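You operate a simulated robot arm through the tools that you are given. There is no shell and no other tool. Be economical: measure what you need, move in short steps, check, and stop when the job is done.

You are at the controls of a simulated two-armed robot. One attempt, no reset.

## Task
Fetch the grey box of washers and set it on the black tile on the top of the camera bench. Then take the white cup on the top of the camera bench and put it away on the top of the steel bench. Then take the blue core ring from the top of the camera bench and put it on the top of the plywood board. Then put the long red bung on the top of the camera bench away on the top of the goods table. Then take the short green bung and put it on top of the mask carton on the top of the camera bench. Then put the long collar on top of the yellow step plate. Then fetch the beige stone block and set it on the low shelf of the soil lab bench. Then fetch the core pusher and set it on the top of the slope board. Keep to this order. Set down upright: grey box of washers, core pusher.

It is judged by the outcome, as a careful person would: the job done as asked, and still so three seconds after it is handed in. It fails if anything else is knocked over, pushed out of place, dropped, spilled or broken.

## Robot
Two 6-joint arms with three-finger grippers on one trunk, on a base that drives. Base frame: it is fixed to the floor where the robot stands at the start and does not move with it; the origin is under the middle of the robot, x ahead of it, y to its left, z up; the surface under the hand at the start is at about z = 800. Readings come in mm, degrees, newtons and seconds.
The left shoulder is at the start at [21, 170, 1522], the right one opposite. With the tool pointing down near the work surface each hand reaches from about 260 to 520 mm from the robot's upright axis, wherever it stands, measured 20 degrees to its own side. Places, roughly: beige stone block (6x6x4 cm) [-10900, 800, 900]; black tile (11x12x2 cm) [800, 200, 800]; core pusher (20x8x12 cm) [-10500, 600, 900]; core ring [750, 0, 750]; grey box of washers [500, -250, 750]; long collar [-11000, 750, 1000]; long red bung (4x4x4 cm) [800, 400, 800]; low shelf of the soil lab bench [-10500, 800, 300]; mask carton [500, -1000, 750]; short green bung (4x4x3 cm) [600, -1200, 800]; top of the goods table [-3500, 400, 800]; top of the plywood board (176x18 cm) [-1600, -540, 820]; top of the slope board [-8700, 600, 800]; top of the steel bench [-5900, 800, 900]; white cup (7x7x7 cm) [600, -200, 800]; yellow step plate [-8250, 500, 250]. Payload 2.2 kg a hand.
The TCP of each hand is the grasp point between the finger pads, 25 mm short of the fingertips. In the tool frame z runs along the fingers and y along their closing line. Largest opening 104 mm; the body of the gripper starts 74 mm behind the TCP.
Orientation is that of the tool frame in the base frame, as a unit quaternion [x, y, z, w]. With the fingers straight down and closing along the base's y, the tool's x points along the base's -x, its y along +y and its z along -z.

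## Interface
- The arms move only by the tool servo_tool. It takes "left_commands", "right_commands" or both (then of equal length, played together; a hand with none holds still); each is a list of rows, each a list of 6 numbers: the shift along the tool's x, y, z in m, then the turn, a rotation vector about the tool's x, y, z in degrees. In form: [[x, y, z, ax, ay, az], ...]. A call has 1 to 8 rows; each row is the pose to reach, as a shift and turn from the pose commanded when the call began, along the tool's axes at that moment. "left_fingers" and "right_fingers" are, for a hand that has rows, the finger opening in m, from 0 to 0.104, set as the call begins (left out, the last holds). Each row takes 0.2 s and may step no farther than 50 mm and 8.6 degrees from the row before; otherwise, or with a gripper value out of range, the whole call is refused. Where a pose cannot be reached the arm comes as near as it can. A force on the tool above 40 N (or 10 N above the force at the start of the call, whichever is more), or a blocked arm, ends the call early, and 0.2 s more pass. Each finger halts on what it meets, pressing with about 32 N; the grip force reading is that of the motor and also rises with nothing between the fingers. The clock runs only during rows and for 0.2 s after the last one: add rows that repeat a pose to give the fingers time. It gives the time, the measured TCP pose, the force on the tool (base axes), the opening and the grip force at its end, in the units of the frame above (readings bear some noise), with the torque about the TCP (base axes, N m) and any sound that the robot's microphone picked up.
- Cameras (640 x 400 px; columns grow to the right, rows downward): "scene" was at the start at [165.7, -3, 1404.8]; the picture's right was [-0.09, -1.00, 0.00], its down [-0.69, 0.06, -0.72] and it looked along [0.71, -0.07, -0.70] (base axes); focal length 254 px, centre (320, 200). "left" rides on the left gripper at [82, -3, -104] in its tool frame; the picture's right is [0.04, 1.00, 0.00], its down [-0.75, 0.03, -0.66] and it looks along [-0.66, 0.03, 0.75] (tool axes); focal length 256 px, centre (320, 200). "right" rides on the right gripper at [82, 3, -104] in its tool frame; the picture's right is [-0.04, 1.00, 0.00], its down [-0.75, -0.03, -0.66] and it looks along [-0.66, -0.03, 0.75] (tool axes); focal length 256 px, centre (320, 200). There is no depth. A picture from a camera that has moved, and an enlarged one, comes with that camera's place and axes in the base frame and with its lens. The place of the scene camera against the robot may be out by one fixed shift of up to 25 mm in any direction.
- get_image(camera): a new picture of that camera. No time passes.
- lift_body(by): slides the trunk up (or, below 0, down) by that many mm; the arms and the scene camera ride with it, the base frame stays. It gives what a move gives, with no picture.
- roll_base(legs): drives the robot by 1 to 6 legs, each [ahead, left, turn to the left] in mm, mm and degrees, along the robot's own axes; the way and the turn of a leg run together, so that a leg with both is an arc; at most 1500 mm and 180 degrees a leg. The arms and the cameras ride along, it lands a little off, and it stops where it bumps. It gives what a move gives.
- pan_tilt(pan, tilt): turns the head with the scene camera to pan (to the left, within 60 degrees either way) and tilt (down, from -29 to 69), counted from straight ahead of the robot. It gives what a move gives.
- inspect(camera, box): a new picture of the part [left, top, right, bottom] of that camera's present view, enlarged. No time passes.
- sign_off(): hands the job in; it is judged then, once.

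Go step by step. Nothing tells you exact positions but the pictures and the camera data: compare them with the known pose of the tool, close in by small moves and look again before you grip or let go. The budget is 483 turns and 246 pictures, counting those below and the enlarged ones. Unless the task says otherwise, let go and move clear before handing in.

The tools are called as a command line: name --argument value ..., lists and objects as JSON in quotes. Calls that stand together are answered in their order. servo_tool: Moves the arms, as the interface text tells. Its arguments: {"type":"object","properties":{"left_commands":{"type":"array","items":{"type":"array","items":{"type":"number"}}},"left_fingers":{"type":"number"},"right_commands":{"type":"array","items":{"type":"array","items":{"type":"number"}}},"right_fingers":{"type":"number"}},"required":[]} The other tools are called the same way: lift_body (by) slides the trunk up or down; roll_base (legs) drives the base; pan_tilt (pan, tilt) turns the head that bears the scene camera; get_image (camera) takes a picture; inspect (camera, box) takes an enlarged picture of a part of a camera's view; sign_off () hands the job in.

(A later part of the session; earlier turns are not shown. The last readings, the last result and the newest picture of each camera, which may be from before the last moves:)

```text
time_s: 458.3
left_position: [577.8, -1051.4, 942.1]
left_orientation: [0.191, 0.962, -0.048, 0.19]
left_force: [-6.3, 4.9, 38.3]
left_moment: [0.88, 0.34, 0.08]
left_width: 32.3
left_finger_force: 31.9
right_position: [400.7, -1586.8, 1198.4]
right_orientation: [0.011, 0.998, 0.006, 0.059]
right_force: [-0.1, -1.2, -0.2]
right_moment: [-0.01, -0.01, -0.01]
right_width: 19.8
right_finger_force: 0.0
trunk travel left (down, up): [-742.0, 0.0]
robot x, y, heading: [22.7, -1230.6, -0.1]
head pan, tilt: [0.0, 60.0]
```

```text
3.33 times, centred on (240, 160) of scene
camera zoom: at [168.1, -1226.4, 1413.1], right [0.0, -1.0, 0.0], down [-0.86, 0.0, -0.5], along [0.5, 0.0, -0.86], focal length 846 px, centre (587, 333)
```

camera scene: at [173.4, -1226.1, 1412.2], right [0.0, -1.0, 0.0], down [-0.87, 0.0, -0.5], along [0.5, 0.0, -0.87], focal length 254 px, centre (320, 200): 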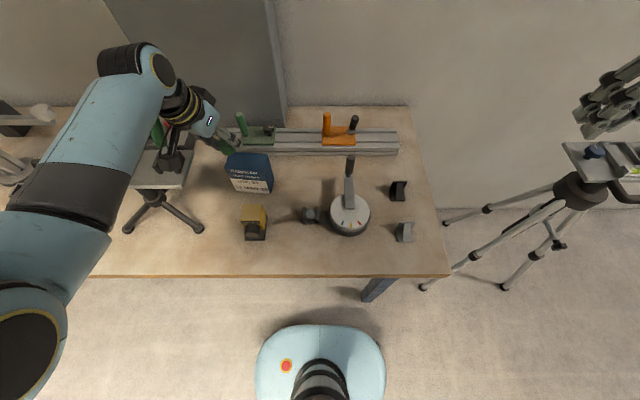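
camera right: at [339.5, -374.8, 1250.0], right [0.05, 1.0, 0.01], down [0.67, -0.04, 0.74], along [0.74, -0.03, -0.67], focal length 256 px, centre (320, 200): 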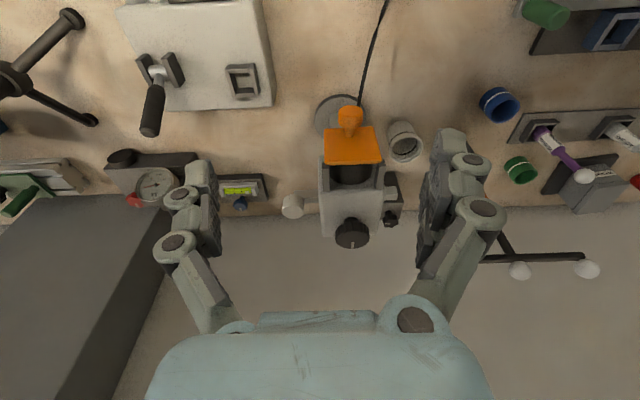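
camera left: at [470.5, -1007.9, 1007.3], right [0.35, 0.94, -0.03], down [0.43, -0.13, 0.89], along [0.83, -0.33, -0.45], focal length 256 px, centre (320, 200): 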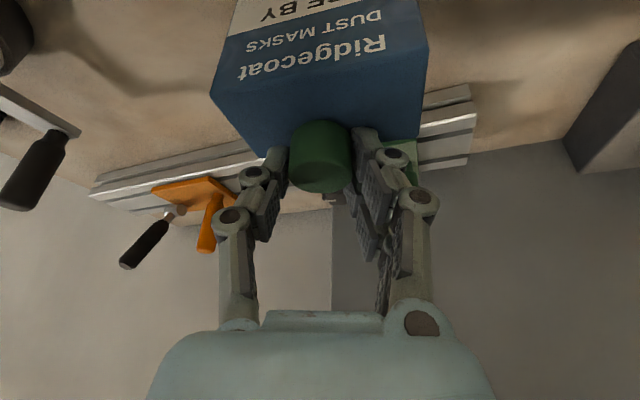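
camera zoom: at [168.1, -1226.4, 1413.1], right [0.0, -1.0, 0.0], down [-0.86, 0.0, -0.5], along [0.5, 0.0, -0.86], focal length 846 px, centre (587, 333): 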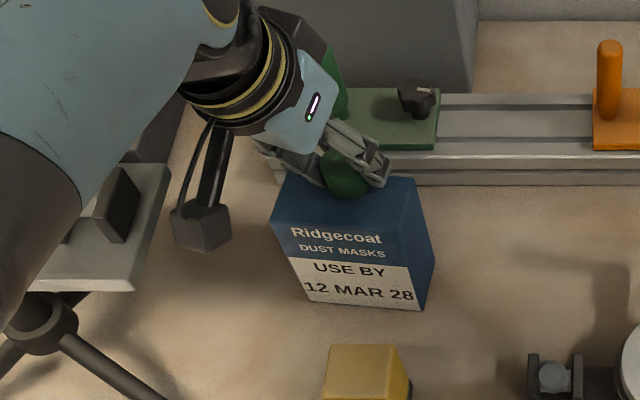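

The bung already touches: carton top is at ≈909, and it's ~15 mm too far back. Lift 10, shift back 15 mm, re-look.

servo_tool --left_commands '[[-0.0038, -0.0002, -0.0093, 0, 0, 0], [0.0112, -0.0004, -0.0154, 0, 0, 0], [0.0112, -0.0004, -0.0154, 0, 0, 0]]'

get_image --camera "left"

inspect --camera "scene" --box '[200, 120, 300, 210]'

```text
time_s: 459.1
left_position: [560.7, -1045.3, 945.9]
left_orientation: [0.19, 0.963, -0.05, 0.182]
left_force: [-0.6, 0.4, 0.5]
left_moment: [-0.01, 0.0, -0.02]
left_width: 32.3
left_finger_force: 32.5
right_position: [405.5, -1585.5, 1196.4]
right_orientation: [0.01, 0.998, 0.006, 0.057]
right_force: [0.8, 0.1, -0.3]
right_moment: [-0.01, -0.02, 0.01]
right_width: 20.0
right_finger_force: 0.0
trunk travel left (down, up): [-742.0, 0.0]
robot x, y, heading: [24.2, -1230.8, -0.3]
head pan, tilt: [0.0, 60.0]
```

```text
118 pictures are left
camera left: at [455.5, -1001.2, 1011.9], right [0.35, 0.94, -0.04], down [0.44, -0.13, 0.89], along [0.83, -0.33, -0.46], focal length 256 px, centre (320, 200)
```

left: 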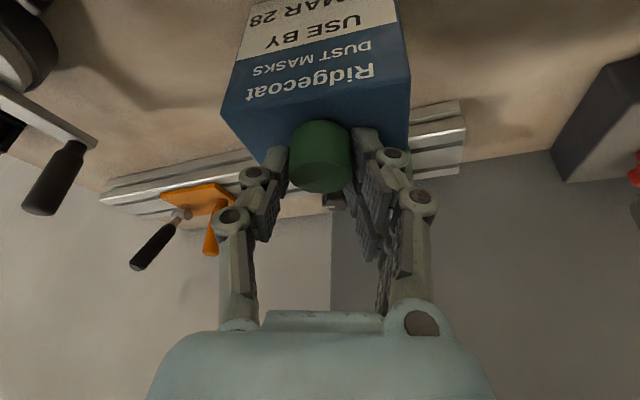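

```text
4.44 times, centred on (250, 165) of scene
camera zoom: at [174.3, -1226.2, 1411.9], right [0.0, -1.0, 0.0], down [-0.87, 0.0, -0.5], along [0.5, 0.0, -0.87], focal length 1128 px, centre (631, 356)
```

zoom: 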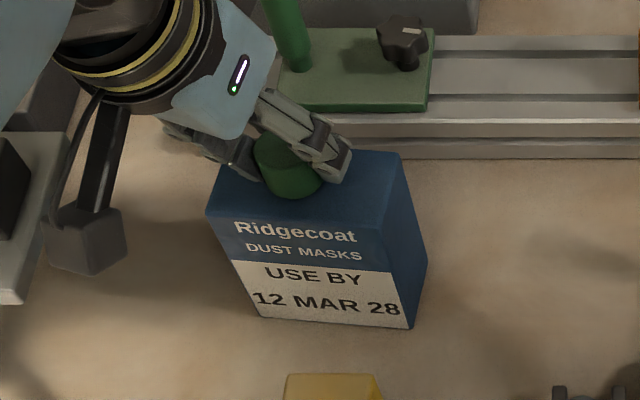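

Now centred over the top face. Nudge 5 mm right and lower gently.

servo_tool --left_commands '[[-0.002, -0.005, 0.001, 0, 0, 0], [-0.001, -0.005, 0.0035, 0, 0, 0], [0, -0.005, 0.006, 0, 0, 0]]'

servo_tool --left_commands '[[0.0007, 0, 0.0018, 0, 0, 0], [0.0011, 0, 0.0028, 0, 0, 0]]'

```text
time_s: 459.9
left_position: [561.5, -1050.1, 942.9]
left_orientation: [0.192, 0.962, -0.049, 0.186]
left_force: [-2.3, -0.9, 11.1]
left_moment: [0.23, 0.03, 0.07]
left_width: 32.2
left_finger_force: 32.0
right_position: [402.1, -1587.1, 1197.0]
right_orientation: [0.009, 0.998, 0.006, 0.058]
right_force: [0.3, 0.7, -0.2]
right_moment: [0.03, -0.05, 0.01]
right_width: 20.2
right_finger_force: 0.0
trunk travel left (down, up): [-742.0, 0.0]
robot x, y, heading: [22.2, -1232.5, -0.2]
head pan, tilt: [0.0, 60.0]
```

```text
time_s: 460.5
left_position: [561.3, -1050.7, 942.2]
left_orientation: [0.19, 0.962, -0.047, 0.189]
left_force: [-4.7, 1.2, 35.3]
left_moment: [0.76, 0.19, 0.06]
left_width: 32.3
left_finger_force: 32.4
right_position: [401.3, -1587.5, 1197.5]
right_orientation: [0.01, 0.998, 0.007, 0.059]
right_force: [-0.3, 0.5, 0.0]
right_moment: [-0.01, 0.01, -0.02]
right_width: 20.0
right_finger_force: 0.1
trunk travel left (down, up): [-742.0, 0.0]
robot x, y, heading: [20.0, -1228.9, 0.1]
head pan, tilt: [0.0, 60.0]
```

Contact. Ease up 3 mm of command, release, and raise.

servo_tool --left_commands '[[-0.0011, 0, -0.0028, 0, 0, 0], [-0.0011, 0, -0.0028, 0, 0, 0]]'

servo_tool --left_commands '[[0, 0, 0, 0, 0, 0], [0, 0, 0, 0, 0, 0]]' --left_fingers 0.055

servo_tool --left_commands '[[-0.01, 0, -0.025, 0, 0, 0], [-0.025, 0, -0.06, 0, 0, 0], [-0.037, 0, -0.09, 0, 0, 0]]'

get_image --camera "left"

inspect --camera "scene" --box '[160, 100, 400, 280]'

```text
time_s: 461.1
left_position: [562.5, -1050.8, 942.4]
left_orientation: [0.191, 0.963, -0.048, 0.186]
left_force: [3.2, 1.4, 27.0]
left_moment: [0.62, -0.06, -0.08]
left_width: 32.3
left_finger_force: 32.8
right_position: [402.1, -1587.6, 1196.8]
right_orientation: [0.01, 0.998, 0.006, 0.058]
right_force: [0.9, -0.8, 0.1]
right_moment: [-0.03, 0.01, 0.0]
right_width: 19.7
right_finger_force: 0.1
trunk travel left (down, up): [-742.0, 0.0]
robot x, y, heading: [20.8, -1230.9, 0.1]
head pan, tilt: [0.0, 60.0]
```

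```text
time_s: 461.7
left_position: [558.7, -1050.1, 938.7]
left_orientation: [0.191, 0.963, -0.049, 0.181]
left_force: [-0.9, 0.3, 2.6]
left_moment: [0.07, 0.01, 0.03]
left_width: 60.7
left_finger_force: 0.1
right_position: [404.3, -1586.4, 1197.6]
right_orientation: [0.01, 0.998, 0.006, 0.057]
right_force: [0.3, 0.3, -0.5]
right_moment: [0.0, 0.01, -0.02]
right_width: 20.0
right_finger_force: 0.1
trunk travel left (down, up): [-742.0, 0.0]
robot x, y, heading: [23.6, -1233.4, 0.1]
head pan, tilt: [0.0, 60.0]
```

```text
time_s: 462.5
left_position: [561.5, -1047.3, 1038.5]
left_orientation: [0.19, 0.963, -0.049, 0.183]
left_force: [-0.6, -0.5, -0.3]
left_moment: [0.04, 0.02, 0.0]
left_width: 55.0
left_finger_force: 0.0
right_position: [403.9, -1585.3, 1197.1]
right_orientation: [0.01, 0.998, 0.005, 0.056]
right_force: [0.0, -0.1, -0.4]
right_moment: [0.0, 0.01, 0.04]
right_width: 19.9
right_finger_force: 0.1
trunk travel left (down, up): [-742.0, 0.0]
robot x, y, heading: [19.8, -1230.3, 0.1]
head pan, tilt: [0.0, 60.0]
```

```text
116 pictures are left
camera left: at [454.7, -1003.9, 1104.2], right [0.35, 0.94, -0.04], down [0.44, -0.13, 0.89], along [0.83, -0.33, -0.46], focal length 256 px, centre (320, 200)
```

left: 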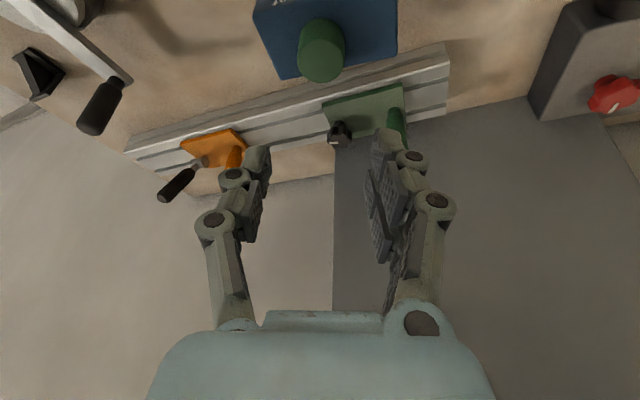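

```text
2.22 times, centred on (280, 190) of scene
camera zoom: at [173.2, -1226.4, 1412.1], right [0.0, -1.0, 0.0], down [-0.87, 0.0, -0.5], along [0.5, 0.0, -0.87], focal length 564 px, centre (409, 222)
```

zoom: 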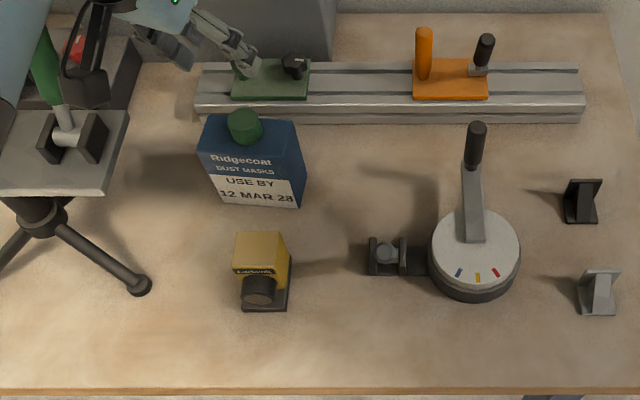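

Green bung sits on the carton; nothing else moved. Next the long collar at the far bench: drive round and down the hall.

roll_base --legs '[[-400, 0, 0], [0, -1400, 0], [0, -390, 0], [0, 0, 90], [0, 0, 90], [1500, 0, 0]]'

roll_base --legs '[[680, 0, 0], [0, -770, 0], [1500, 0, 0], [1000, 0, 0]]'

pan_tilt --pan 0 --tilt 20

get_image --camera "scene"

```text
time_s: 488.1
left_position: [-2417.6, -3155.5, 1037.1]
left_orientation: [0.962, -0.198, -0.184, -0.05]
left_force: [0.2, 0.4, 0.5]
left_moment: [0.03, 0.01, 0.03]
left_width: 55.2
left_finger_force: 0.2
right_position: [-2253.1, -2618.2, 1198.1]
right_orientation: [0.998, -0.018, -0.057, 0.005]
right_force: [0.1, 0.3, -0.4]
right_moment: [0.0, -0.01, 0.03]
right_width: 19.8
right_finger_force: 0.1
trunk travel left (down, up): [-742.0, 0.0]
robot x, y, heading: [-1878.3, -2984.5, 179.2]
head pan, tilt: [0.0, 60.0]
```

```text
time_s: 507.5
left_position: [-5594.4, -2255.8, 1038.8]
left_orientation: [0.957, -0.218, -0.183, -0.054]
left_force: [0.2, 1.1, 0.3]
left_moment: [0.01, 0.02, -0.01]
left_width: 54.9
left_finger_force: 0.1
right_position: [-5407.6, -1726.1, 1197.8]
right_orientation: [0.998, -0.04, -0.057, 0.004]
right_force: [-0.5, -1.0, -0.5]
right_moment: [-0.03, 0.03, 0.01]
right_width: 20.0
right_finger_force: 0.0
trunk travel left (down, up): [-742.0, 0.0]
robot x, y, heading: [-5045.4, -2100.8, 176.8]
head pan, tilt: [0.0, 60.0]
```

```text
time_s: 508.5
left_position: [-5594.3, -2255.5, 1037.4]
left_orientation: [0.957, -0.22, -0.183, -0.055]
left_force: [-0.4, 0.5, 0.2]
left_moment: [0.01, 0.0, -0.01]
left_width: 54.7
left_finger_force: 0.2
right_position: [-5406.4, -1726.3, 1197.3]
right_orientation: [0.998, -0.039, -0.058, 0.004]
right_force: [1.2, 0.4, -0.4]
right_moment: [0.01, -0.04, 0.04]
right_width: 19.7
right_finger_force: 0.0
trunk travel left (down, up): [-742.0, 0.0]
robot x, y, heading: [-5048.1, -2100.9, 177.1]
head pan, tilt: [0.0, 20.0]
```

```text
114 pictures are left
camera scene: at [-5196.5, -2089.5, 1470.2], right [0.06, 1.0, 0.0], down [0.34, -0.02, -0.94], along [-0.94, 0.05, -0.34], focal length 254 px, centre (320, 200)
```

scene: 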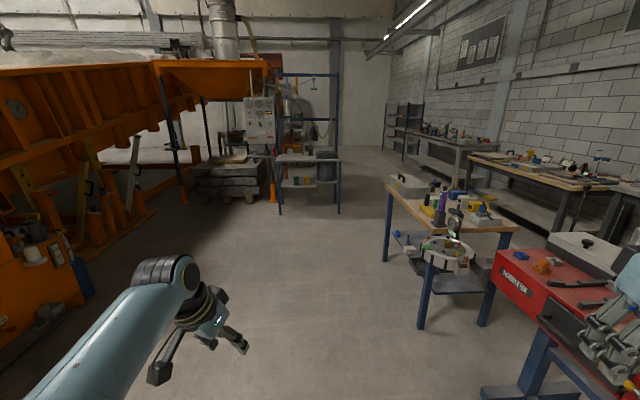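

Clear lane continues; small tables at y>-1300 until x≈-7400, a blue rack at x≈-8700, y -2530..-1600. Drive ahead 2.5 m and look right.

roll_base --legs '[[1300, 0, 2.9], [1300, 0, 0]]'

pan_tilt --pan -35 --tilt 25

get_image --camera "scene"

```text
time_s: 521.2
left_position: [-8192.4, -2296.0, 1037.7]
left_orientation: [0.965, -0.182, -0.184, -0.047]
left_force: [0.0, 0.4, 0.2]
left_moment: [0.02, 0.03, -0.02]
left_width: 55.0
left_finger_force: 0.0
right_position: [-8043.7, -1754.2, 1197.2]
right_orientation: [0.998, -0.001, -0.057, 0.006]
right_force: [0.0, 0.7, 0.8]
right_moment: [-0.03, -0.01, -0.01]
right_width: 19.9
right_finger_force: 0.1
trunk travel left (down, up): [-742.0, 0.0]
robot x, y, heading: [-7658.5, -2100.6, -178.8]
head pan, tilt: [0.0, 20.0]
```

```text
time_s: 522.2
left_position: [-8191.7, -2295.4, 1037.2]
left_orientation: [0.965, -0.182, -0.184, -0.047]
left_force: [0.1, -0.4, -0.9]
left_moment: [0.01, -0.01, 0.01]
left_width: 55.2
left_finger_force: 0.0
right_position: [-8043.8, -1752.9, 1196.3]
right_orientation: [0.998, -0.001, -0.056, 0.007]
right_force: [-1.2, 0.7, -0.3]
right_moment: [0.01, 0.01, -0.02]
right_width: 20.3
right_finger_force: 0.1
trunk travel left (down, up): [-742.0, 0.0]
robot x, y, heading: [-7659.8, -2102.7, -178.9]
head pan, tilt: [-35.0, 25.0]
```

```text
113 pictures are left
camera scene: at [-7790.1, -2047.6, 1462.2], right [0.56, 0.83, 0.0], down [0.35, -0.24, -0.91], along [-0.75, 0.51, -0.42], focal length 254 px, centre (320, 200)
```

scene: 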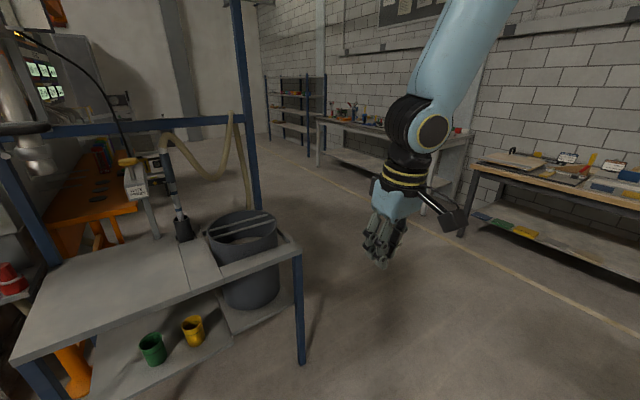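

The yellow steps lie on the low shelf of the next bench (front y≈520). I turn to face the benches and approach.

roll_base --legs '[[0, 0, -91], [1200, 0, 0], [0, 550, 0]]'

pan_tilt --pan 0 --tilt 30

get_image --camera "scene"

```text
time_s: 532.1
left_position: [-7846.3, -376.8, 1036.2]
left_orientation: [-0.54, 0.82, 0.094, 0.163]
left_force: [0.7, -0.5, -1.0]
left_moment: [0.01, 0.03, 0.0]
left_width: 55.0
left_finger_force: 0.1
right_position: [-7309.3, -539.8, 1196.9]
right_orientation: [-0.693, 0.718, 0.044, 0.035]
right_force: [0.1, 0.0, -0.9]
right_moment: [-0.04, 0.05, -0.01]
right_width: 20.1
right_finger_force: 0.0
trunk travel left (down, up): [-742.0, 0.0]
robot x, y, heading: [-7673.2, -915.4, 89.1]
head pan, tilt: [-35.0, 25.0]
stopped in leg 2: the robot was blocked; the commanded pose is now the measured one
```

```text
time_s: 533.1
left_position: [-7849.2, -378.5, 1037.3]
left_orientation: [-0.54, 0.82, 0.095, 0.163]
left_force: [-0.6, 0.4, 0.0]
left_moment: [-0.02, -0.01, -0.02]
left_width: 55.1
left_finger_force: 0.0
right_position: [-7309.5, -541.0, 1197.1]
right_orientation: [-0.693, 0.719, 0.045, 0.036]
right_force: [0.1, 0.8, -0.5]
right_moment: [0.03, 0.01, 0.02]
right_width: 20.2
right_finger_force: 0.1
trunk travel left (down, up): [-742.0, 0.0]
robot x, y, heading: [-7669.9, -914.9, 88.9]
head pan, tilt: [0.0, 30.0]
```

```text
112 pictures are left
camera scene: at [-7655.6, -751.1, 1454.3], right [1.0, -0.02, 0.0], down [-0.01, -0.5, -0.87], along [0.01, 0.87, -0.5], focal length 254 px, centre (320, 200)
```

scene: 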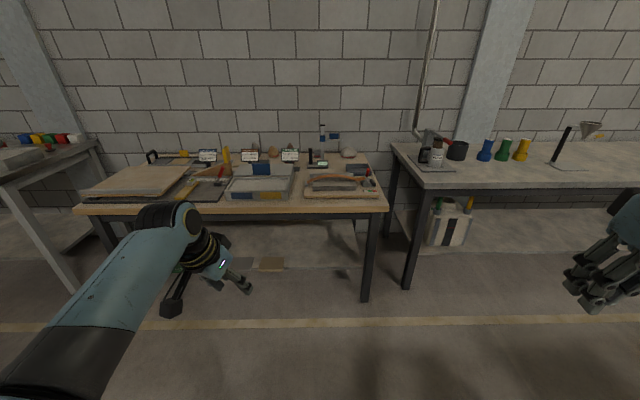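

The base stopped at y≈-915, probably against something on the right. Let me look.

pan_tilt --pan -60 --tilt 45

get_image --camera "scene"

```text
time_s: 534.4
left_position: [-7847.6, -377.0, 1035.7]
left_orientation: [-0.54, 0.82, 0.094, 0.164]
left_force: [0.0, -0.2, 0.0]
left_moment: [0.02, -0.01, 0.01]
left_width: 55.0
left_finger_force: 0.0
right_position: [-7310.1, -541.0, 1197.3]
right_orientation: [-0.694, 0.718, 0.044, 0.036]
right_force: [0.0, 0.2, -0.2]
right_moment: [-0.02, 0.03, 0.0]
right_width: 20.0
right_finger_force: 0.0
trunk travel left (down, up): [-742.0, 0.0]
robot x, y, heading: [-7670.7, -920.1, 89.1]
head pan, tilt: [-60.0, 45.0]
```

```text
111 pictures are left
camera scene: at [-7585.9, -801.7, 1431.6], right [0.49, -0.87, 0.0], down [-0.62, -0.34, -0.71], along [0.62, 0.34, -0.71], focal length 254 px, centre (320, 200)
```

scene: 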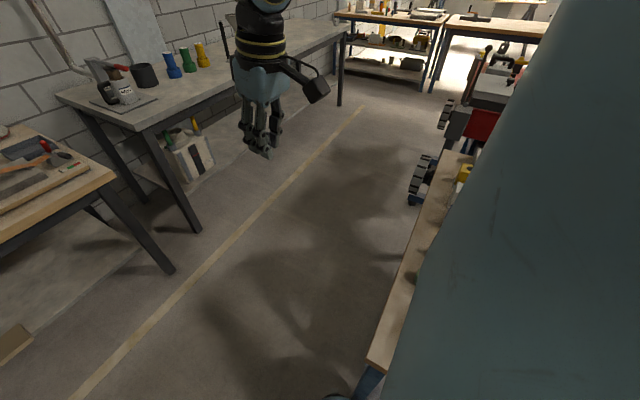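

The base touched a small table's leg on the right. I move 300 to the left, then check that table is as before.

roll_base --legs '[[0, 350, 0]]'

get_image --camera "scene"

```text
time_s: 536.7
left_position: [-8196.2, -371.3, 1035.4]
left_orientation: [-0.538, 0.822, 0.094, 0.164]
left_force: [0.2, -0.2, -0.8]
left_moment: [-0.01, 0.01, 0.03]
left_width: 55.3
left_finger_force: 0.2
right_position: [-7658.9, -536.6, 1196.9]
right_orientation: [-0.691, 0.721, 0.044, 0.036]
right_force: [-0.2, 0.1, -0.2]
right_moment: [0.02, -0.04, 0.01]
right_width: 20.0
right_finger_force: 0.0
trunk travel left (down, up): [-742.0, 0.0]
robot x, y, heading: [-8021.6, -910.3, 88.7]
head pan, tilt: [-60.0, 45.0]
```

```text
110 pictures are left
camera scene: at [-7935.9, -796.0, 1431.6], right [0.48, -0.88, 0.0], down [-0.62, -0.34, -0.71], along [0.62, 0.34, -0.71], focal length 254 px, centre (320, 200)
```

scene: 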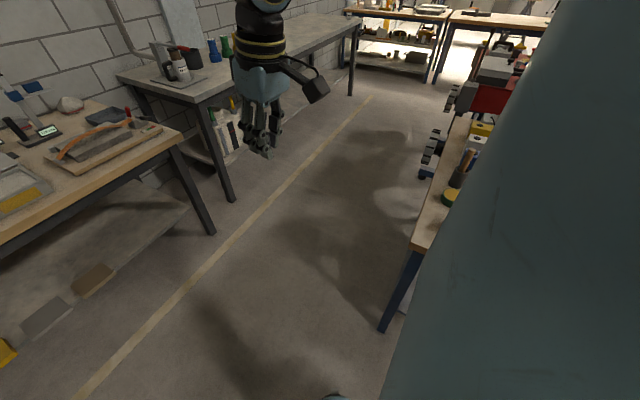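

Table looks undisturbed. I look left along the lane toward the soil lab bench.

pan_tilt --pan 45 --tilt 20

get_image --camera "scene"

```text
time_s: 538.5
left_position: [-8196.8, -370.3, 1037.1]
left_orientation: [-0.538, 0.822, 0.094, 0.163]
left_force: [0.5, -0.3, 0.6]
left_moment: [0.0, 0.01, 0.02]
left_width: 55.3
left_finger_force: 0.0
right_position: [-7659.6, -535.9, 1197.4]
right_orientation: [-0.691, 0.721, 0.044, 0.037]
right_force: [1.0, 0.1, 0.5]
right_moment: [-0.01, 0.02, 0.01]
right_width: 20.0
right_finger_force: 0.1
trunk travel left (down, up): [-742.0, 0.0]
robot x, y, heading: [-8023.8, -910.0, 89.0]
head pan, tilt: [45.0, 20.0]
```

```text
109 pictures are left
camera scene: at [-8071.6, -768.0, 1470.3], right [0.72, 0.69, 0.0], down [0.24, -0.25, -0.94], along [-0.65, 0.68, -0.34], focal length 254 px, centre (320, 200)
```

scene: 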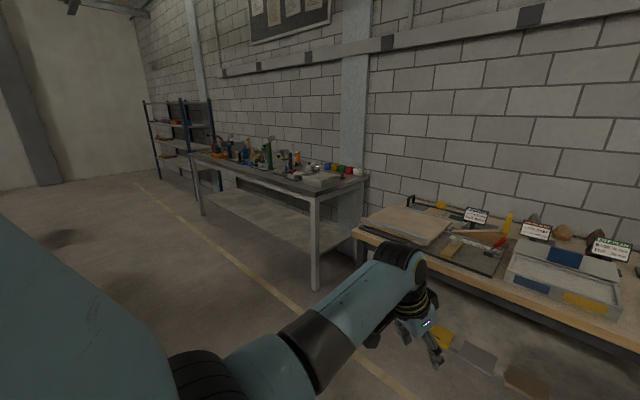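

The plates lie on the low shelf under the slope bench (top ~250). The soil lab bench spans x≈-9340..-11660, front y≈500. Slide left to it.

roll_base --legs '[[0, 1400, 1], [0, 1350, 0], [250, 0, 0]]'

pan_tilt --pan 0 --tilt 30

get_image --camera "scene"

inspect --camera "scene" --box '[120, 60, 400, 220]'

```text
time_s: 553.3
left_position: [-10955.9, -108.2, 1036.2]
left_orientation: [-0.545, 0.817, 0.095, 0.162]
left_force: [-0.1, -0.4, 0.2]
left_moment: [0.02, 0.02, 0.05]
left_width: 54.9
left_finger_force: 0.0
right_position: [-10417.1, -264.7, 1197.9]
right_orientation: [-0.697, 0.714, 0.045, 0.035]
right_force: [-0.5, 0.0, -0.1]
right_moment: [0.0, -0.01, -0.03]
right_width: 19.8
right_finger_force: 0.2
trunk travel left (down, up): [-742.0, 0.0]
robot x, y, heading: [-10771.5, -646.0, 89.8]
head pan, tilt: [45.0, 20.0]
```

```text
time_s: 554.4
left_position: [-10955.3, -106.9, 1035.2]
left_orientation: [-0.546, 0.816, 0.094, 0.163]
left_force: [-0.8, -0.1, 0.0]
left_moment: [-0.01, 0.02, -0.02]
left_width: 54.8
left_finger_force: 0.1
right_position: [-10417.6, -265.1, 1196.8]
right_orientation: [-0.698, 0.714, 0.045, 0.036]
right_force: [0.6, 1.4, 0.4]
right_moment: [-0.01, 0.01, 0.03]
right_width: 20.2
right_finger_force: 0.1
trunk travel left (down, up): [-742.0, 0.0]
robot x, y, heading: [-10771.5, -646.6, 89.9]
head pan, tilt: [0.0, 30.0]
```

```text
108 pictures are left
camera scene: at [-10758.9, -478.5, 1454.2], right [1.0, 0.0, 0.0], down [0.0, -0.5, -0.87], along [0.0, 0.87, -0.5], focal length 254 px, centre (320, 200)
```

scene: 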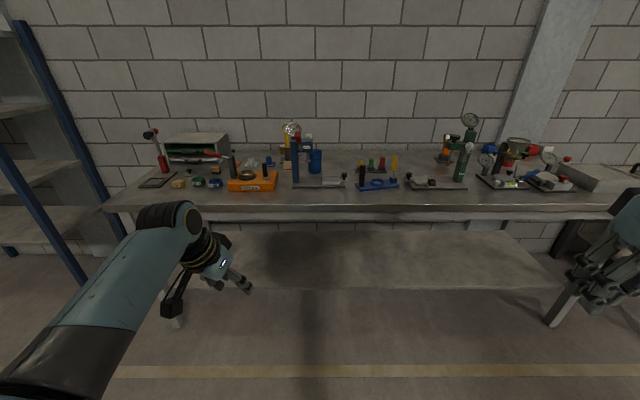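

```text
2.29 times, centred on (260, 140) of scene
camera zoom: at [-10758.9, -478.5, 1454.2], right [1.0, 0.0, 0.0], down [0.0, -0.5, -0.87], along [0.0, 0.87, -0.5], focal length 580 px, centre (457, 337)
```

zoom: 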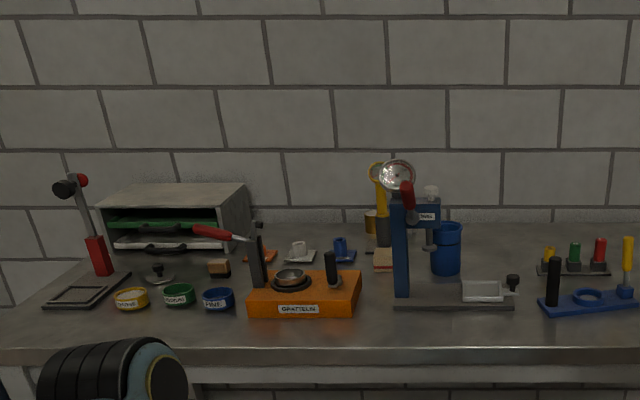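

Crowded bench. I zoom in further to pick out collar, stone block and core pusher.

inspect --camera "scene" --box '[215, 110, 345, 200]'

inspect --camera "scene" --box '[130, 115, 260, 205]'

inspect --camera "scene" --box '[335, 105, 485, 205]'

```text
4.44 times, centred on (280, 155) of scene
camera zoom: at [-10758.9, -478.5, 1454.2], right [1.0, 0.0, 0.0], down [0.0, -0.5, -0.87], along [0.0, 0.87, -0.5], focal length 1128 px, centre (498, 400)
```

zoom: 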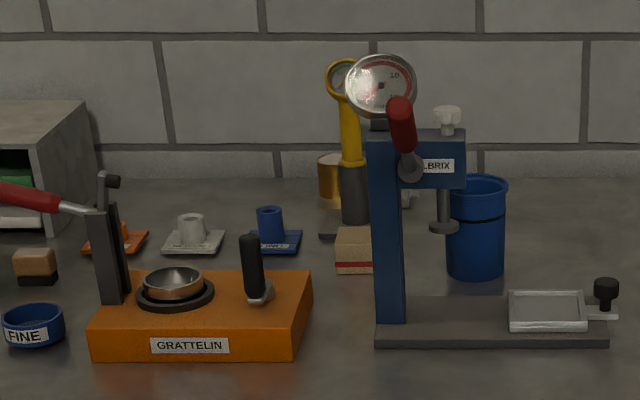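

```text
4.44 times, centred on (195, 160) of scene
camera zoom: at [-10758.9, -478.5, 1454.2], right [1.0, 0.0, 0.0], down [0.0, -0.5, -0.87], along [0.0, 0.87, -0.5], focal length 1128 px, centre (876, 378)
```

zoom: 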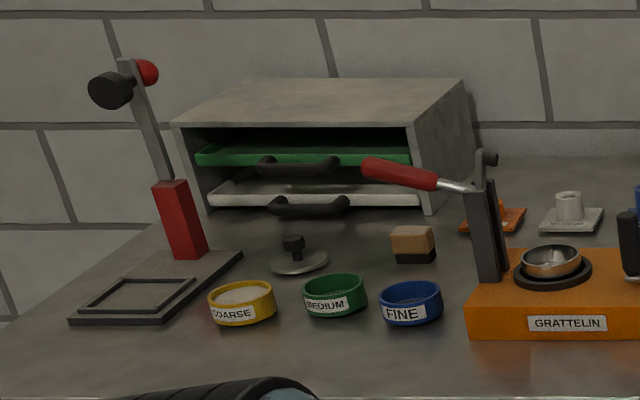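

```text
4.00 times, centred on (410, 155) of scene
camera zoom: at [-10758.9, -478.5, 1454.2], right [1.0, 0.0, 0.0], down [0.0, -0.5, -0.87], along [0.0, 0.87, -0.5], focal length 1015 px, centre (-40, 380)
```

zoom: 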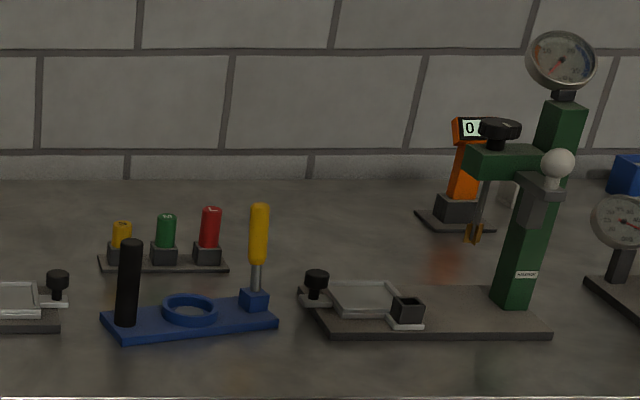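

The three flanged tubes (orange, white, blue) look like collars with labels. Zoom in to read them.

inspect --camera "scene" --box '[230, 148, 300, 178]'

```text
9.14 times, centred on (265, 163) of scene
camera zoom: at [-10758.9, -478.5, 1454.2], right [1.0, 0.0, 0.0], down [0.0, -0.5, -0.87], along [0.0, 0.87, -0.5], focal length 2320 px, centre (823, 538)
```

zoom: 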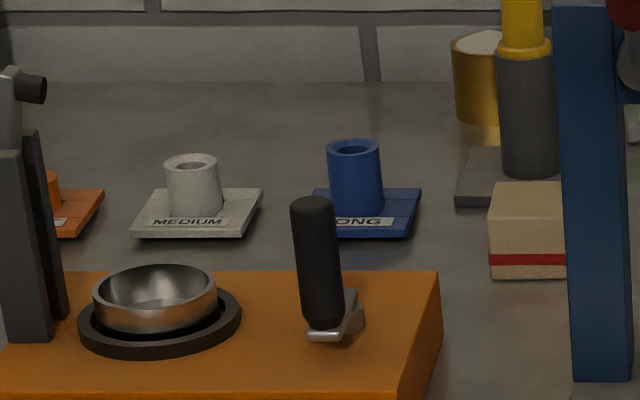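

LONG is the blue one; beige block with the red band is at right of it. Let me get the hand camera's view for measuring.

get_image --camera "left"

```text
102 pictures are left
camera left: at [-10998.4, -212.3, 1102.6], right [-0.93, 0.35, -0.04], down [0.13, 0.44, 0.89], along [0.33, 0.82, -0.46], focal length 256 px, centre (320, 200)
```

left: 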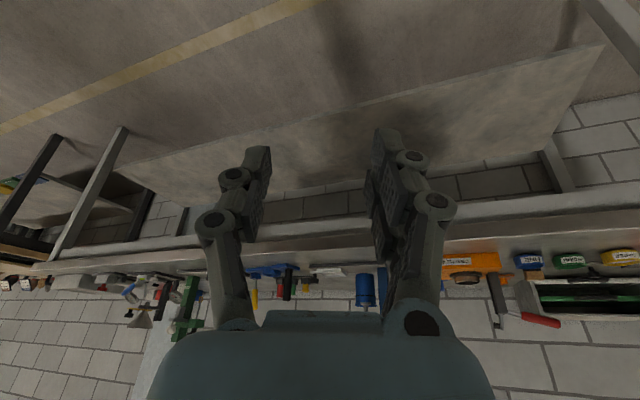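

I raise the hand and drive in until the hand is over the bench front, then measure.

servo_tool --left_commands '[[-0.013, -0.001, -0.033, 0, 0, 0], [-0.027, -0.002, -0.067, 0, 0, 0], [-0.027, -0.002, -0.067, 0, 0, 0]]' --left_fingers 0.07

roll_base --legs '[[0, 85, 0], [650, 0, 0]]'

get_image --camera "left"

pan_tilt --pan 0 --tilt 45

get_image --camera "scene"

```text
time_s: 555.2
left_position: [-10955.8, -108.8, 1108.0]
left_orientation: [-0.544, 0.817, 0.094, 0.163]
left_force: [0.0, 1.1, -0.4]
left_moment: [0.01, 0.01, -0.02]
left_width: 70.0
left_finger_force: 0.1
right_position: [-10417.3, -264.3, 1197.2]
right_orientation: [-0.698, 0.714, 0.044, 0.036]
right_force: [-0.1, 0.5, -0.7]
right_moment: [-0.01, 0.01, 0.01]
right_width: 20.1
right_finger_force: 0.2
trunk travel left (down, up): [-742.0, 0.0]
robot x, y, heading: [-10770.1, -642.5, 89.8]
head pan, tilt: [0.0, 30.0]
```

```text
time_s: 559.5
left_position: [-11045.0, 539.2, 1108.8]
left_orientation: [-0.548, 0.815, 0.094, 0.162]
left_force: [0.7, 0.2, -0.6]
left_moment: [0.01, -0.02, 0.04]
left_width: 70.1
left_finger_force: 0.1
right_position: [-10505.1, 386.1, 1197.7]
right_orientation: [-0.7, 0.712, 0.044, 0.035]
right_force: [-0.2, -0.1, -0.8]
right_moment: [-0.01, 0.0, 0.01]
right_width: 20.1
right_finger_force: 0.0
trunk travel left (down, up): [-742.0, 0.0]
robot x, y, heading: [-10862.1, 5.4, 90.3]
head pan, tilt: [0.0, 30.0]
```

```text
101 pictures are left
camera left: at [-11085.7, 434.1, 1175.1], right [-0.94, 0.35, -0.04], down [0.13, 0.44, 0.89], along [0.32, 0.83, -0.46], focal length 256 px, centre (320, 200)
```

left: 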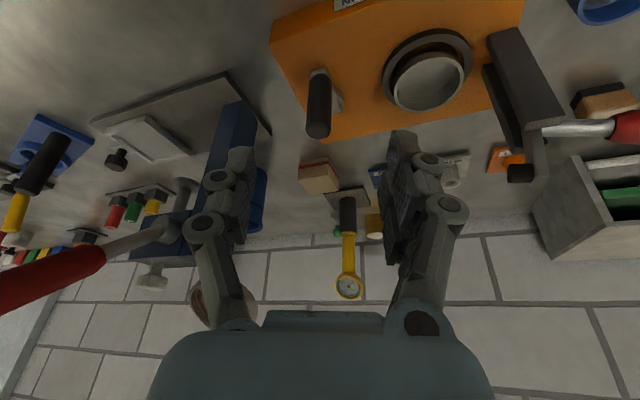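

```text
time_s: 560.3
left_position: [-11045.2, 539.9, 1108.4]
left_orientation: [-0.547, 0.815, 0.095, 0.162]
left_force: [-0.3, 1.0, 0.9]
left_moment: [0.01, -0.04, 0.01]
left_width: 69.8
left_finger_force: 0.0
right_position: [-10505.1, 386.4, 1197.2]
right_orientation: [-0.7, 0.712, 0.045, 0.036]
right_force: [-0.7, 0.4, -0.6]
right_moment: [0.0, 0.03, 0.0]
right_width: 20.1
right_finger_force: 0.0
trunk travel left (down, up): [-742.0, 0.0]
robot x, y, heading: [-10857.6, 8.3, 90.2]
head pan, tilt: [0.0, 45.0]
```

```text
100 pictures are left
camera scene: at [-10844.9, 161.1, 1431.7], right [1.0, 0.0, 0.0], down [0.0, -0.71, -0.71], along [0.0, 0.71, -0.71], focal length 254 px, centre (320, 200)
```

scene: 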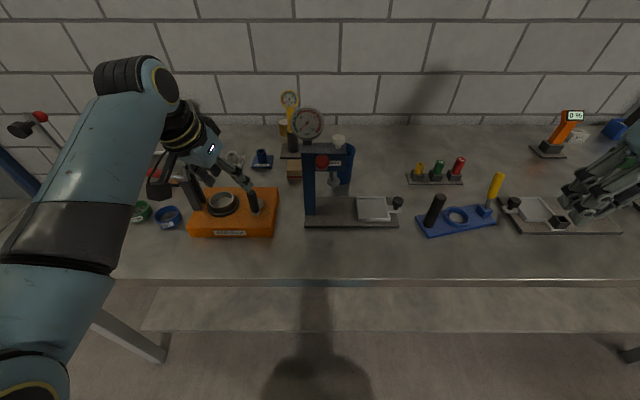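

Bench top z≈897. Collar near (-11044, ~820–860). I move 160 further in for a better hand view.

roll_base --legs '[[160, 0, 0]]'

get_image --camera "left"

```text
time_s: 561.7
left_position: [-11044.6, 695.9, 1108.4]
left_orientation: [-0.548, 0.815, 0.094, 0.162]
left_force: [-0.4, -0.1, -0.9]
left_moment: [0.0, -0.02, -0.02]
left_width: 69.9
left_finger_force: 0.0
right_position: [-10505.7, 544.5, 1197.7]
right_orientation: [-0.7, 0.712, 0.045, 0.036]
right_force: [-0.2, 0.0, -0.7]
right_moment: [-0.01, 0.01, 0.05]
right_width: 20.2
right_finger_force: 0.1
trunk travel left (down, up): [-742.0, 0.0]
robot x, y, heading: [-10862.2, 164.3, 90.1]
head pan, tilt: [0.0, 45.0]
```

```text
99 pictures are left
camera left: at [-11086.3, 591.0, 1175.2], right [-0.94, 0.35, -0.04], down [0.13, 0.44, 0.89], along [0.32, 0.83, -0.46], focal length 256 px, centre (320, 200)
```

left: 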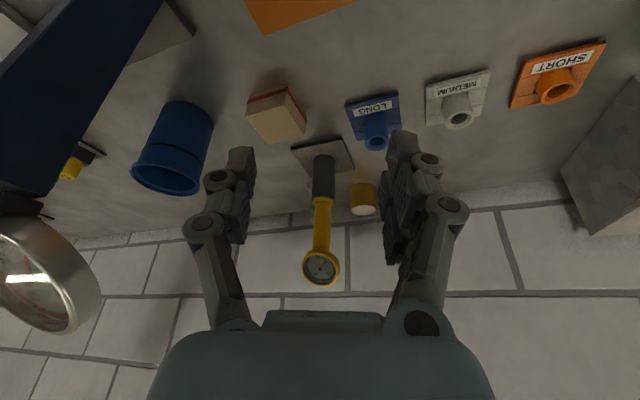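

Clear view: LONG collar at (-11059, 857), tube top z≈952, flange 69 mm square on the bench. Drive 115 in and come down over it.

roll_base --legs '[[115, 0, 0]]'

servo_tool --left_commands '[[0, 0.011, 0.035, 0, 0, 0], [0.001, 0.022, 0.07, 0, 0, 0], [0.0011, 0.0329, 0.104, 0, 0, 0], [0.0011, 0.0329, 0.104, 0, 0, 0]]'

get_image --camera "left"

```text
time_s: 562.9
left_position: [-11045.6, 813.2, 1107.9]
left_orientation: [-0.548, 0.816, 0.094, 0.162]
left_force: [-0.1, -0.1, -0.3]
left_moment: [0.01, 0.02, -0.02]
left_width: 69.9
left_finger_force: 0.1
right_position: [-10505.9, 659.5, 1196.8]
right_orientation: [-0.7, 0.712, 0.044, 0.034]
right_force: [-0.5, 0.4, -1.0]
right_moment: [0.02, 0.04, 0.0]
right_width: 20.1
right_finger_force: 0.0
trunk travel left (down, up): [-742.0, 0.0]
robot x, y, heading: [-10857.7, 278.7, 90.0]
head pan, tilt: [0.0, 45.0]
```

```text
time_s: 563.9
left_position: [-11059.4, 858.2, 1010.9]
left_orientation: [-0.547, 0.816, 0.095, 0.163]
left_force: [0.4, -0.5, 0.0]
left_moment: [0.01, -0.03, -0.01]
left_width: 70.1
left_finger_force: 0.1
right_position: [-10504.7, 659.2, 1197.0]
right_orientation: [-0.699, 0.713, 0.045, 0.036]
right_force: [0.3, 0.7, -0.8]
right_moment: [0.0, 0.0, 0.02]
right_width: 19.7
right_finger_force: 0.1
trunk travel left (down, up): [-742.0, 0.0]
robot x, y, heading: [-10860.8, 278.1, 89.9]
head pan, tilt: [0.0, 45.0]
```

```text
98 pictures are left
camera left: at [-11100.3, 752.2, 1077.6], right [-0.94, 0.35, -0.04], down [0.13, 0.44, 0.89], along [0.33, 0.83, -0.46], focal length 256 px, centre (320, 200)
```

left: 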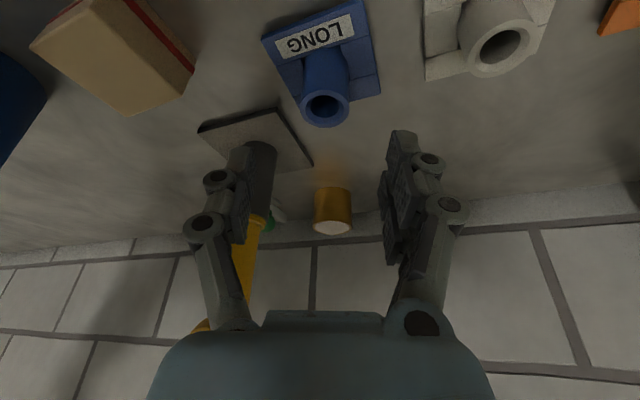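

Well aligned. Descend to z≈934 around the tube.

servo_tool --left_commands '[[0.009, 0, 0.024, 0, 0, 0], [0.018, 0, 0.048, 0, 0, 0], [0.0276, 0, 0.0718, 0, 0, 0], [0.0276, 0, 0.0718, 0, 0, 0]]'

get_image --camera "left"

```text
time_s: 564.9
left_position: [-11056.3, 858.9, 933.5]
left_orientation: [-0.548, 0.815, 0.095, 0.163]
left_force: [-1.1, 0.1, 2.1]
left_moment: [0.06, 0.07, 0.0]
left_width: 70.9
left_finger_force: 0.9
right_position: [-10504.5, 659.4, 1198.6]
right_orientation: [-0.7, 0.712, 0.044, 0.035]
right_force: [0.2, 0.1, -0.1]
right_moment: [-0.02, -0.01, -0.01]
right_width: 20.1
right_finger_force: 0.1
trunk travel left (down, up): [-742.0, 0.0]
robot x, y, heading: [-10859.7, 276.5, 90.0]
head pan, tilt: [0.0, 45.0]
```

```text
97 pictures are left
camera left: at [-11098.5, 753.4, 1000.4], right [-0.94, 0.35, -0.04], down [0.13, 0.44, 0.89], along [0.33, 0.83, -0.46], focal length 256 px, centre (320, 200)
```

left: 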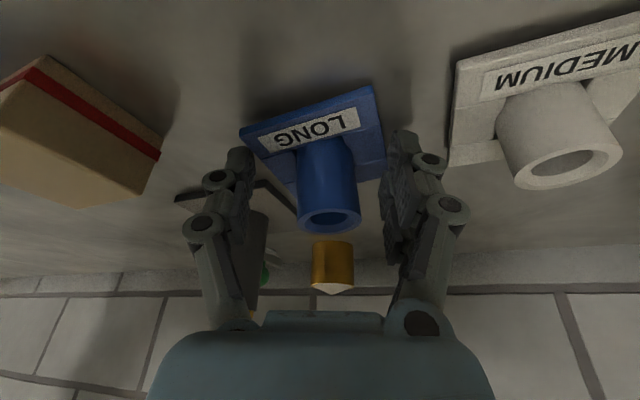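

Tips just touch the flange; raise 3 mm and close.

servo_tool --left_commands '[[-0.0011, 0, -0.0028, 0, 0, 0], [-0.0011, 0, -0.0028, 0, 0, 0]]'

servo_tool --left_commands '[[0, 0, 0, 0, 0, 0], [0, 0, 0, 0, 0, 0], [0, 0, 0, 0, 0, 0], [0, 0, 0, 0, 0, 0]]' --left_fingers 0.01

servo_tool --left_commands '[[-0.013, 0, -0.032, 0, 0, 0], [-0.026, 0, -0.065, 0, 0, 0], [-0.039, 0, -0.098, 0, 0, 0], [-0.052, 0, -0.13, 0, 0, 0]]'

get_image --camera "left"

```text
time_s: 565.5
left_position: [-11056.8, 858.4, 935.6]
left_orientation: [-0.548, 0.815, 0.094, 0.162]
left_force: [-0.7, 0.2, 0.2]
left_moment: [0.01, -0.01, 0.01]
left_width: 70.1
left_finger_force: 0.0
right_position: [-10504.1, 660.6, 1197.6]
right_orientation: [-0.7, 0.712, 0.044, 0.036]
right_force: [-1.1, -0.8, -0.2]
right_moment: [-0.01, 0.02, -0.02]
right_width: 20.0
right_finger_force: 0.1
trunk travel left (down, up): [-742.0, 0.0]
robot x, y, heading: [-10859.8, 280.1, 90.2]
head pan, tilt: [0.0, 45.0]
```

```text
time_s: 566.5
left_position: [-11055.6, 859.7, 939.2]
left_orientation: [-0.547, 0.815, 0.098, 0.164]
left_force: [1.8, -1.0, 23.0]
left_moment: [0.07, 0.23, -0.05]
left_width: 42.6
left_finger_force: 32.1
right_position: [-10504.1, 657.3, 1197.2]
right_orientation: [-0.699, 0.712, 0.046, 0.036]
right_force: [-0.1, -0.4, 0.2]
right_moment: [-0.01, -0.02, 0.01]
right_width: 20.2
right_finger_force: 0.1
trunk travel left (down, up): [-742.0, 0.0]
robot x, y, heading: [-10859.5, 279.0, 90.5]
head pan, tilt: [0.0, 45.0]
```

```text
time_s: 567.5
left_position: [-11059.3, 858.8, 1076.1]
left_orientation: [-0.548, 0.815, 0.095, 0.163]
left_force: [0.2, 0.1, -0.5]
left_moment: [0.0, -0.04, 0.02]
left_width: 28.0
left_finger_force: 31.7
right_position: [-10505.0, 660.5, 1197.3]
right_orientation: [-0.7, 0.711, 0.045, 0.036]
right_force: [0.6, 0.6, -0.2]
right_moment: [0.03, 0.02, 0.02]
right_width: 19.7
right_finger_force: 0.1
trunk travel left (down, up): [-742.0, 0.0]
robot x, y, heading: [-10860.5, 280.3, 90.1]
head pan, tilt: [0.0, 45.0]
```

```text
96 pictures are left
camera left: at [-11101.2, 753.5, 1143.2], right [-0.94, 0.35, -0.04], down [0.13, 0.44, 0.89], along [0.33, 0.83, -0.46], focal length 256 px, centre (320, 200)
```

left: 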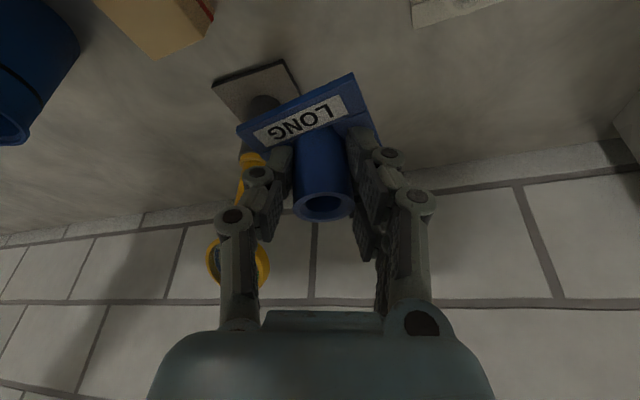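

The blue collar is held by its tube. I back out, then slide along to the slope bench, and swing the right arm aside for low work.

roll_base --legs '[[-650, 0, 0]]'

servo_tool --right_commands '[[0.02, -0.04, 0, 0, 0, 0], [0.05, -0.07, 0, 0, 0, 0], [0.09, -0.09, 0, 0, 0, 0], [0.13, -0.11, 0, 0, 0, 0], [0.17, -0.12, 0, 0, 0, 0], [0.21, -0.125, 0, 0, 0, 0]]'

roll_base --legs '[[0, -1370, 0], [0, -1370, 0]]'

pan_tilt --pan 0 --tilt 40

get_image --camera "scene"

```text
time_s: 571.1
left_position: [-11061.1, 207.7, 1076.9]
left_orientation: [-0.553, 0.812, 0.096, 0.162]
left_force: [-0.6, 0.4, -1.0]
left_moment: [-0.02, -0.02, -0.04]
left_width: 27.9
left_finger_force: 32.1
right_position: [-10503.9, 14.2, 1197.3]
right_orientation: [-0.705, 0.707, 0.046, 0.035]
right_force: [0.2, -0.4, -1.0]
right_moment: [0.01, 0.01, 0.03]
right_width: 19.9
right_finger_force: 0.0
trunk travel left (down, up): [-742.0, 0.0]
robot x, y, heading: [-10849.5, -372.8, 91.0]
head pan, tilt: [0.0, 45.0]
```

```text
time_s: 572.5
left_position: [-11061.9, 206.9, 1075.8]
left_orientation: [-0.553, 0.812, 0.096, 0.162]
left_force: [-1.1, 0.6, -1.8]
left_moment: [-0.01, 0.0, -0.05]
left_width: 27.9
left_finger_force: 31.6
right_position: [-10440.5, -59.0, 1175.6]
right_orientation: [-0.704, 0.708, 0.044, 0.034]
right_force: [0.3, 1.3, 0.6]
right_moment: [-0.04, -0.04, 0.01]
right_width: 20.2
right_finger_force: 0.1
right hand out of reach, approached as far as the arm can: row 3, 4, 5, 6
trunk travel left (down, up): [-742.0, 0.0]
robot x, y, heading: [-10853.4, -372.1, 91.0]
head pan, tilt: [0.0, 45.0]
```

```text
time_s: 585.9
left_position: [-8301.6, 241.4, 1076.8]
left_orientation: [-0.546, 0.817, 0.094, 0.162]
left_force: [0.4, 0.8, -1.1]
left_moment: [-0.03, 0.02, -0.03]
left_width: 28.2
left_finger_force: 31.8
right_position: [-7686.4, -35.7, 1175.1]
right_orientation: [-0.698, 0.714, 0.044, 0.035]
right_force: [0.8, -0.9, 0.3]
right_moment: [0.01, -0.02, -0.03]
right_width: 20.0
right_finger_force: 0.0
trunk travel left (down, up): [-742.0, 0.0]
robot x, y, heading: [-8103.0, -339.4, 89.9]
head pan, tilt: [0.0, 45.0]
```

```text
time_s: 586.5
left_position: [-8301.2, 241.9, 1075.4]
left_orientation: [-0.546, 0.816, 0.094, 0.163]
left_force: [1.2, 0.0, -1.2]
left_moment: [-0.02, -0.02, -0.02]
left_width: 28.3
left_finger_force: 31.7
right_position: [-7686.2, -36.1, 1174.9]
right_orientation: [-0.698, 0.714, 0.045, 0.036]
right_force: [0.2, 0.1, 0.0]
right_moment: [0.0, -0.01, -0.02]
right_width: 19.8
right_finger_force: 0.1
trunk travel left (down, up): [-742.0, 0.0]
robot x, y, heading: [-8105.2, -336.1, 89.9]
head pan, tilt: [0.0, 40.0]
```

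```text
95 pictures are left
camera scene: at [-8090.1, -180.1, 1438.8], right [1.0, 0.0, 0.0], down [0.0, -0.64, -0.77], along [0.0, 0.77, -0.64], focal length 254 px, centre (320, 200)
```

scene: 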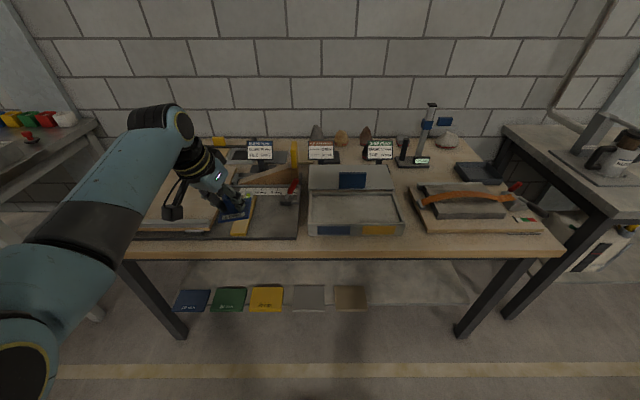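

The yellow plate lies at about (-8355, 484) on the low shelf, bench front edge y≈300. I back off, tuck the right hand lower and further back, then lower the trunk.

roll_base --legs '[[-130, 0, 0]]'

servo_tool --right_commands '[[0, -0.01, 0.05, 0, 0, 0], [0.02, -0.02, 0.09, 0, 0, 0], [0.05, -0.02, 0.13, 0, 0, 0], [0.08, -0.02, 0.15, 0, 0, 0], [0.11, -0.02, 0.15, 0, 0, 0], [0.14, -0.02, 0.15, 0, 0, 0]]'

lift_body --by -600

pan_tilt --pan 10 --tilt 30

get_image --camera "scene"

```text
time_s: 587.8
left_position: [-8301.4, 111.2, 1075.9]
left_orientation: [-0.545, 0.817, 0.094, 0.163]
left_force: [-0.1, -0.3, 0.2]
left_moment: [-0.01, 0.0, 0.03]
left_width: 28.5
left_finger_force: 32.0
right_position: [-7686.5, -166.6, 1175.6]
right_orientation: [-0.697, 0.715, 0.044, 0.035]
right_force: [0.4, 0.6, 0.1]
right_moment: [0.0, 0.03, 0.02]
right_width: 19.9
right_finger_force: 0.0
trunk travel left (down, up): [-742.0, 0.0]
robot x, y, heading: [-8104.1, -471.0, 89.8]
head pan, tilt: [0.0, 40.0]
```

```text
refused: row 1 steps farther than a row can; nothing moved
```

```text
refused: -600 is not a number from -400 to 400
```

```text
time_s: 588.5
left_position: [-8301.5, 111.5, 1075.7]
left_orientation: [-0.545, 0.817, 0.095, 0.163]
left_force: [0.3, -0.4, -1.3]
left_moment: [0.01, 0.02, 0.0]
left_width: 28.2
left_finger_force: 32.0
right_position: [-7687.3, -168.3, 1176.0]
right_orientation: [-0.698, 0.714, 0.045, 0.035]
right_force: [-0.1, 0.2, -0.3]
right_moment: [0.0, 0.0, 0.0]
right_width: 20.1
right_finger_force: 0.0
trunk travel left (down, up): [-742.0, 0.0]
robot x, y, heading: [-8103.1, -472.5, 89.8]
head pan, tilt: [10.0, 30.0]
```

```text
94 pictures are left
camera scene: at [-8106.1, -307.4, 1454.3], right [0.99, 0.17, 0.0], down [0.09, -0.49, -0.87], along [-0.15, 0.85, -0.5], focal length 254 px, centre (320, 200)
```

scene: 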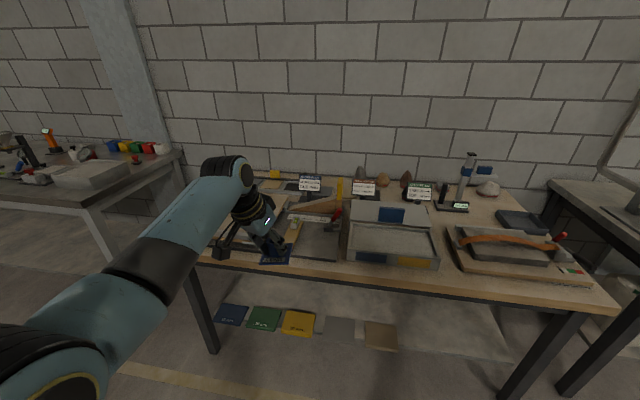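

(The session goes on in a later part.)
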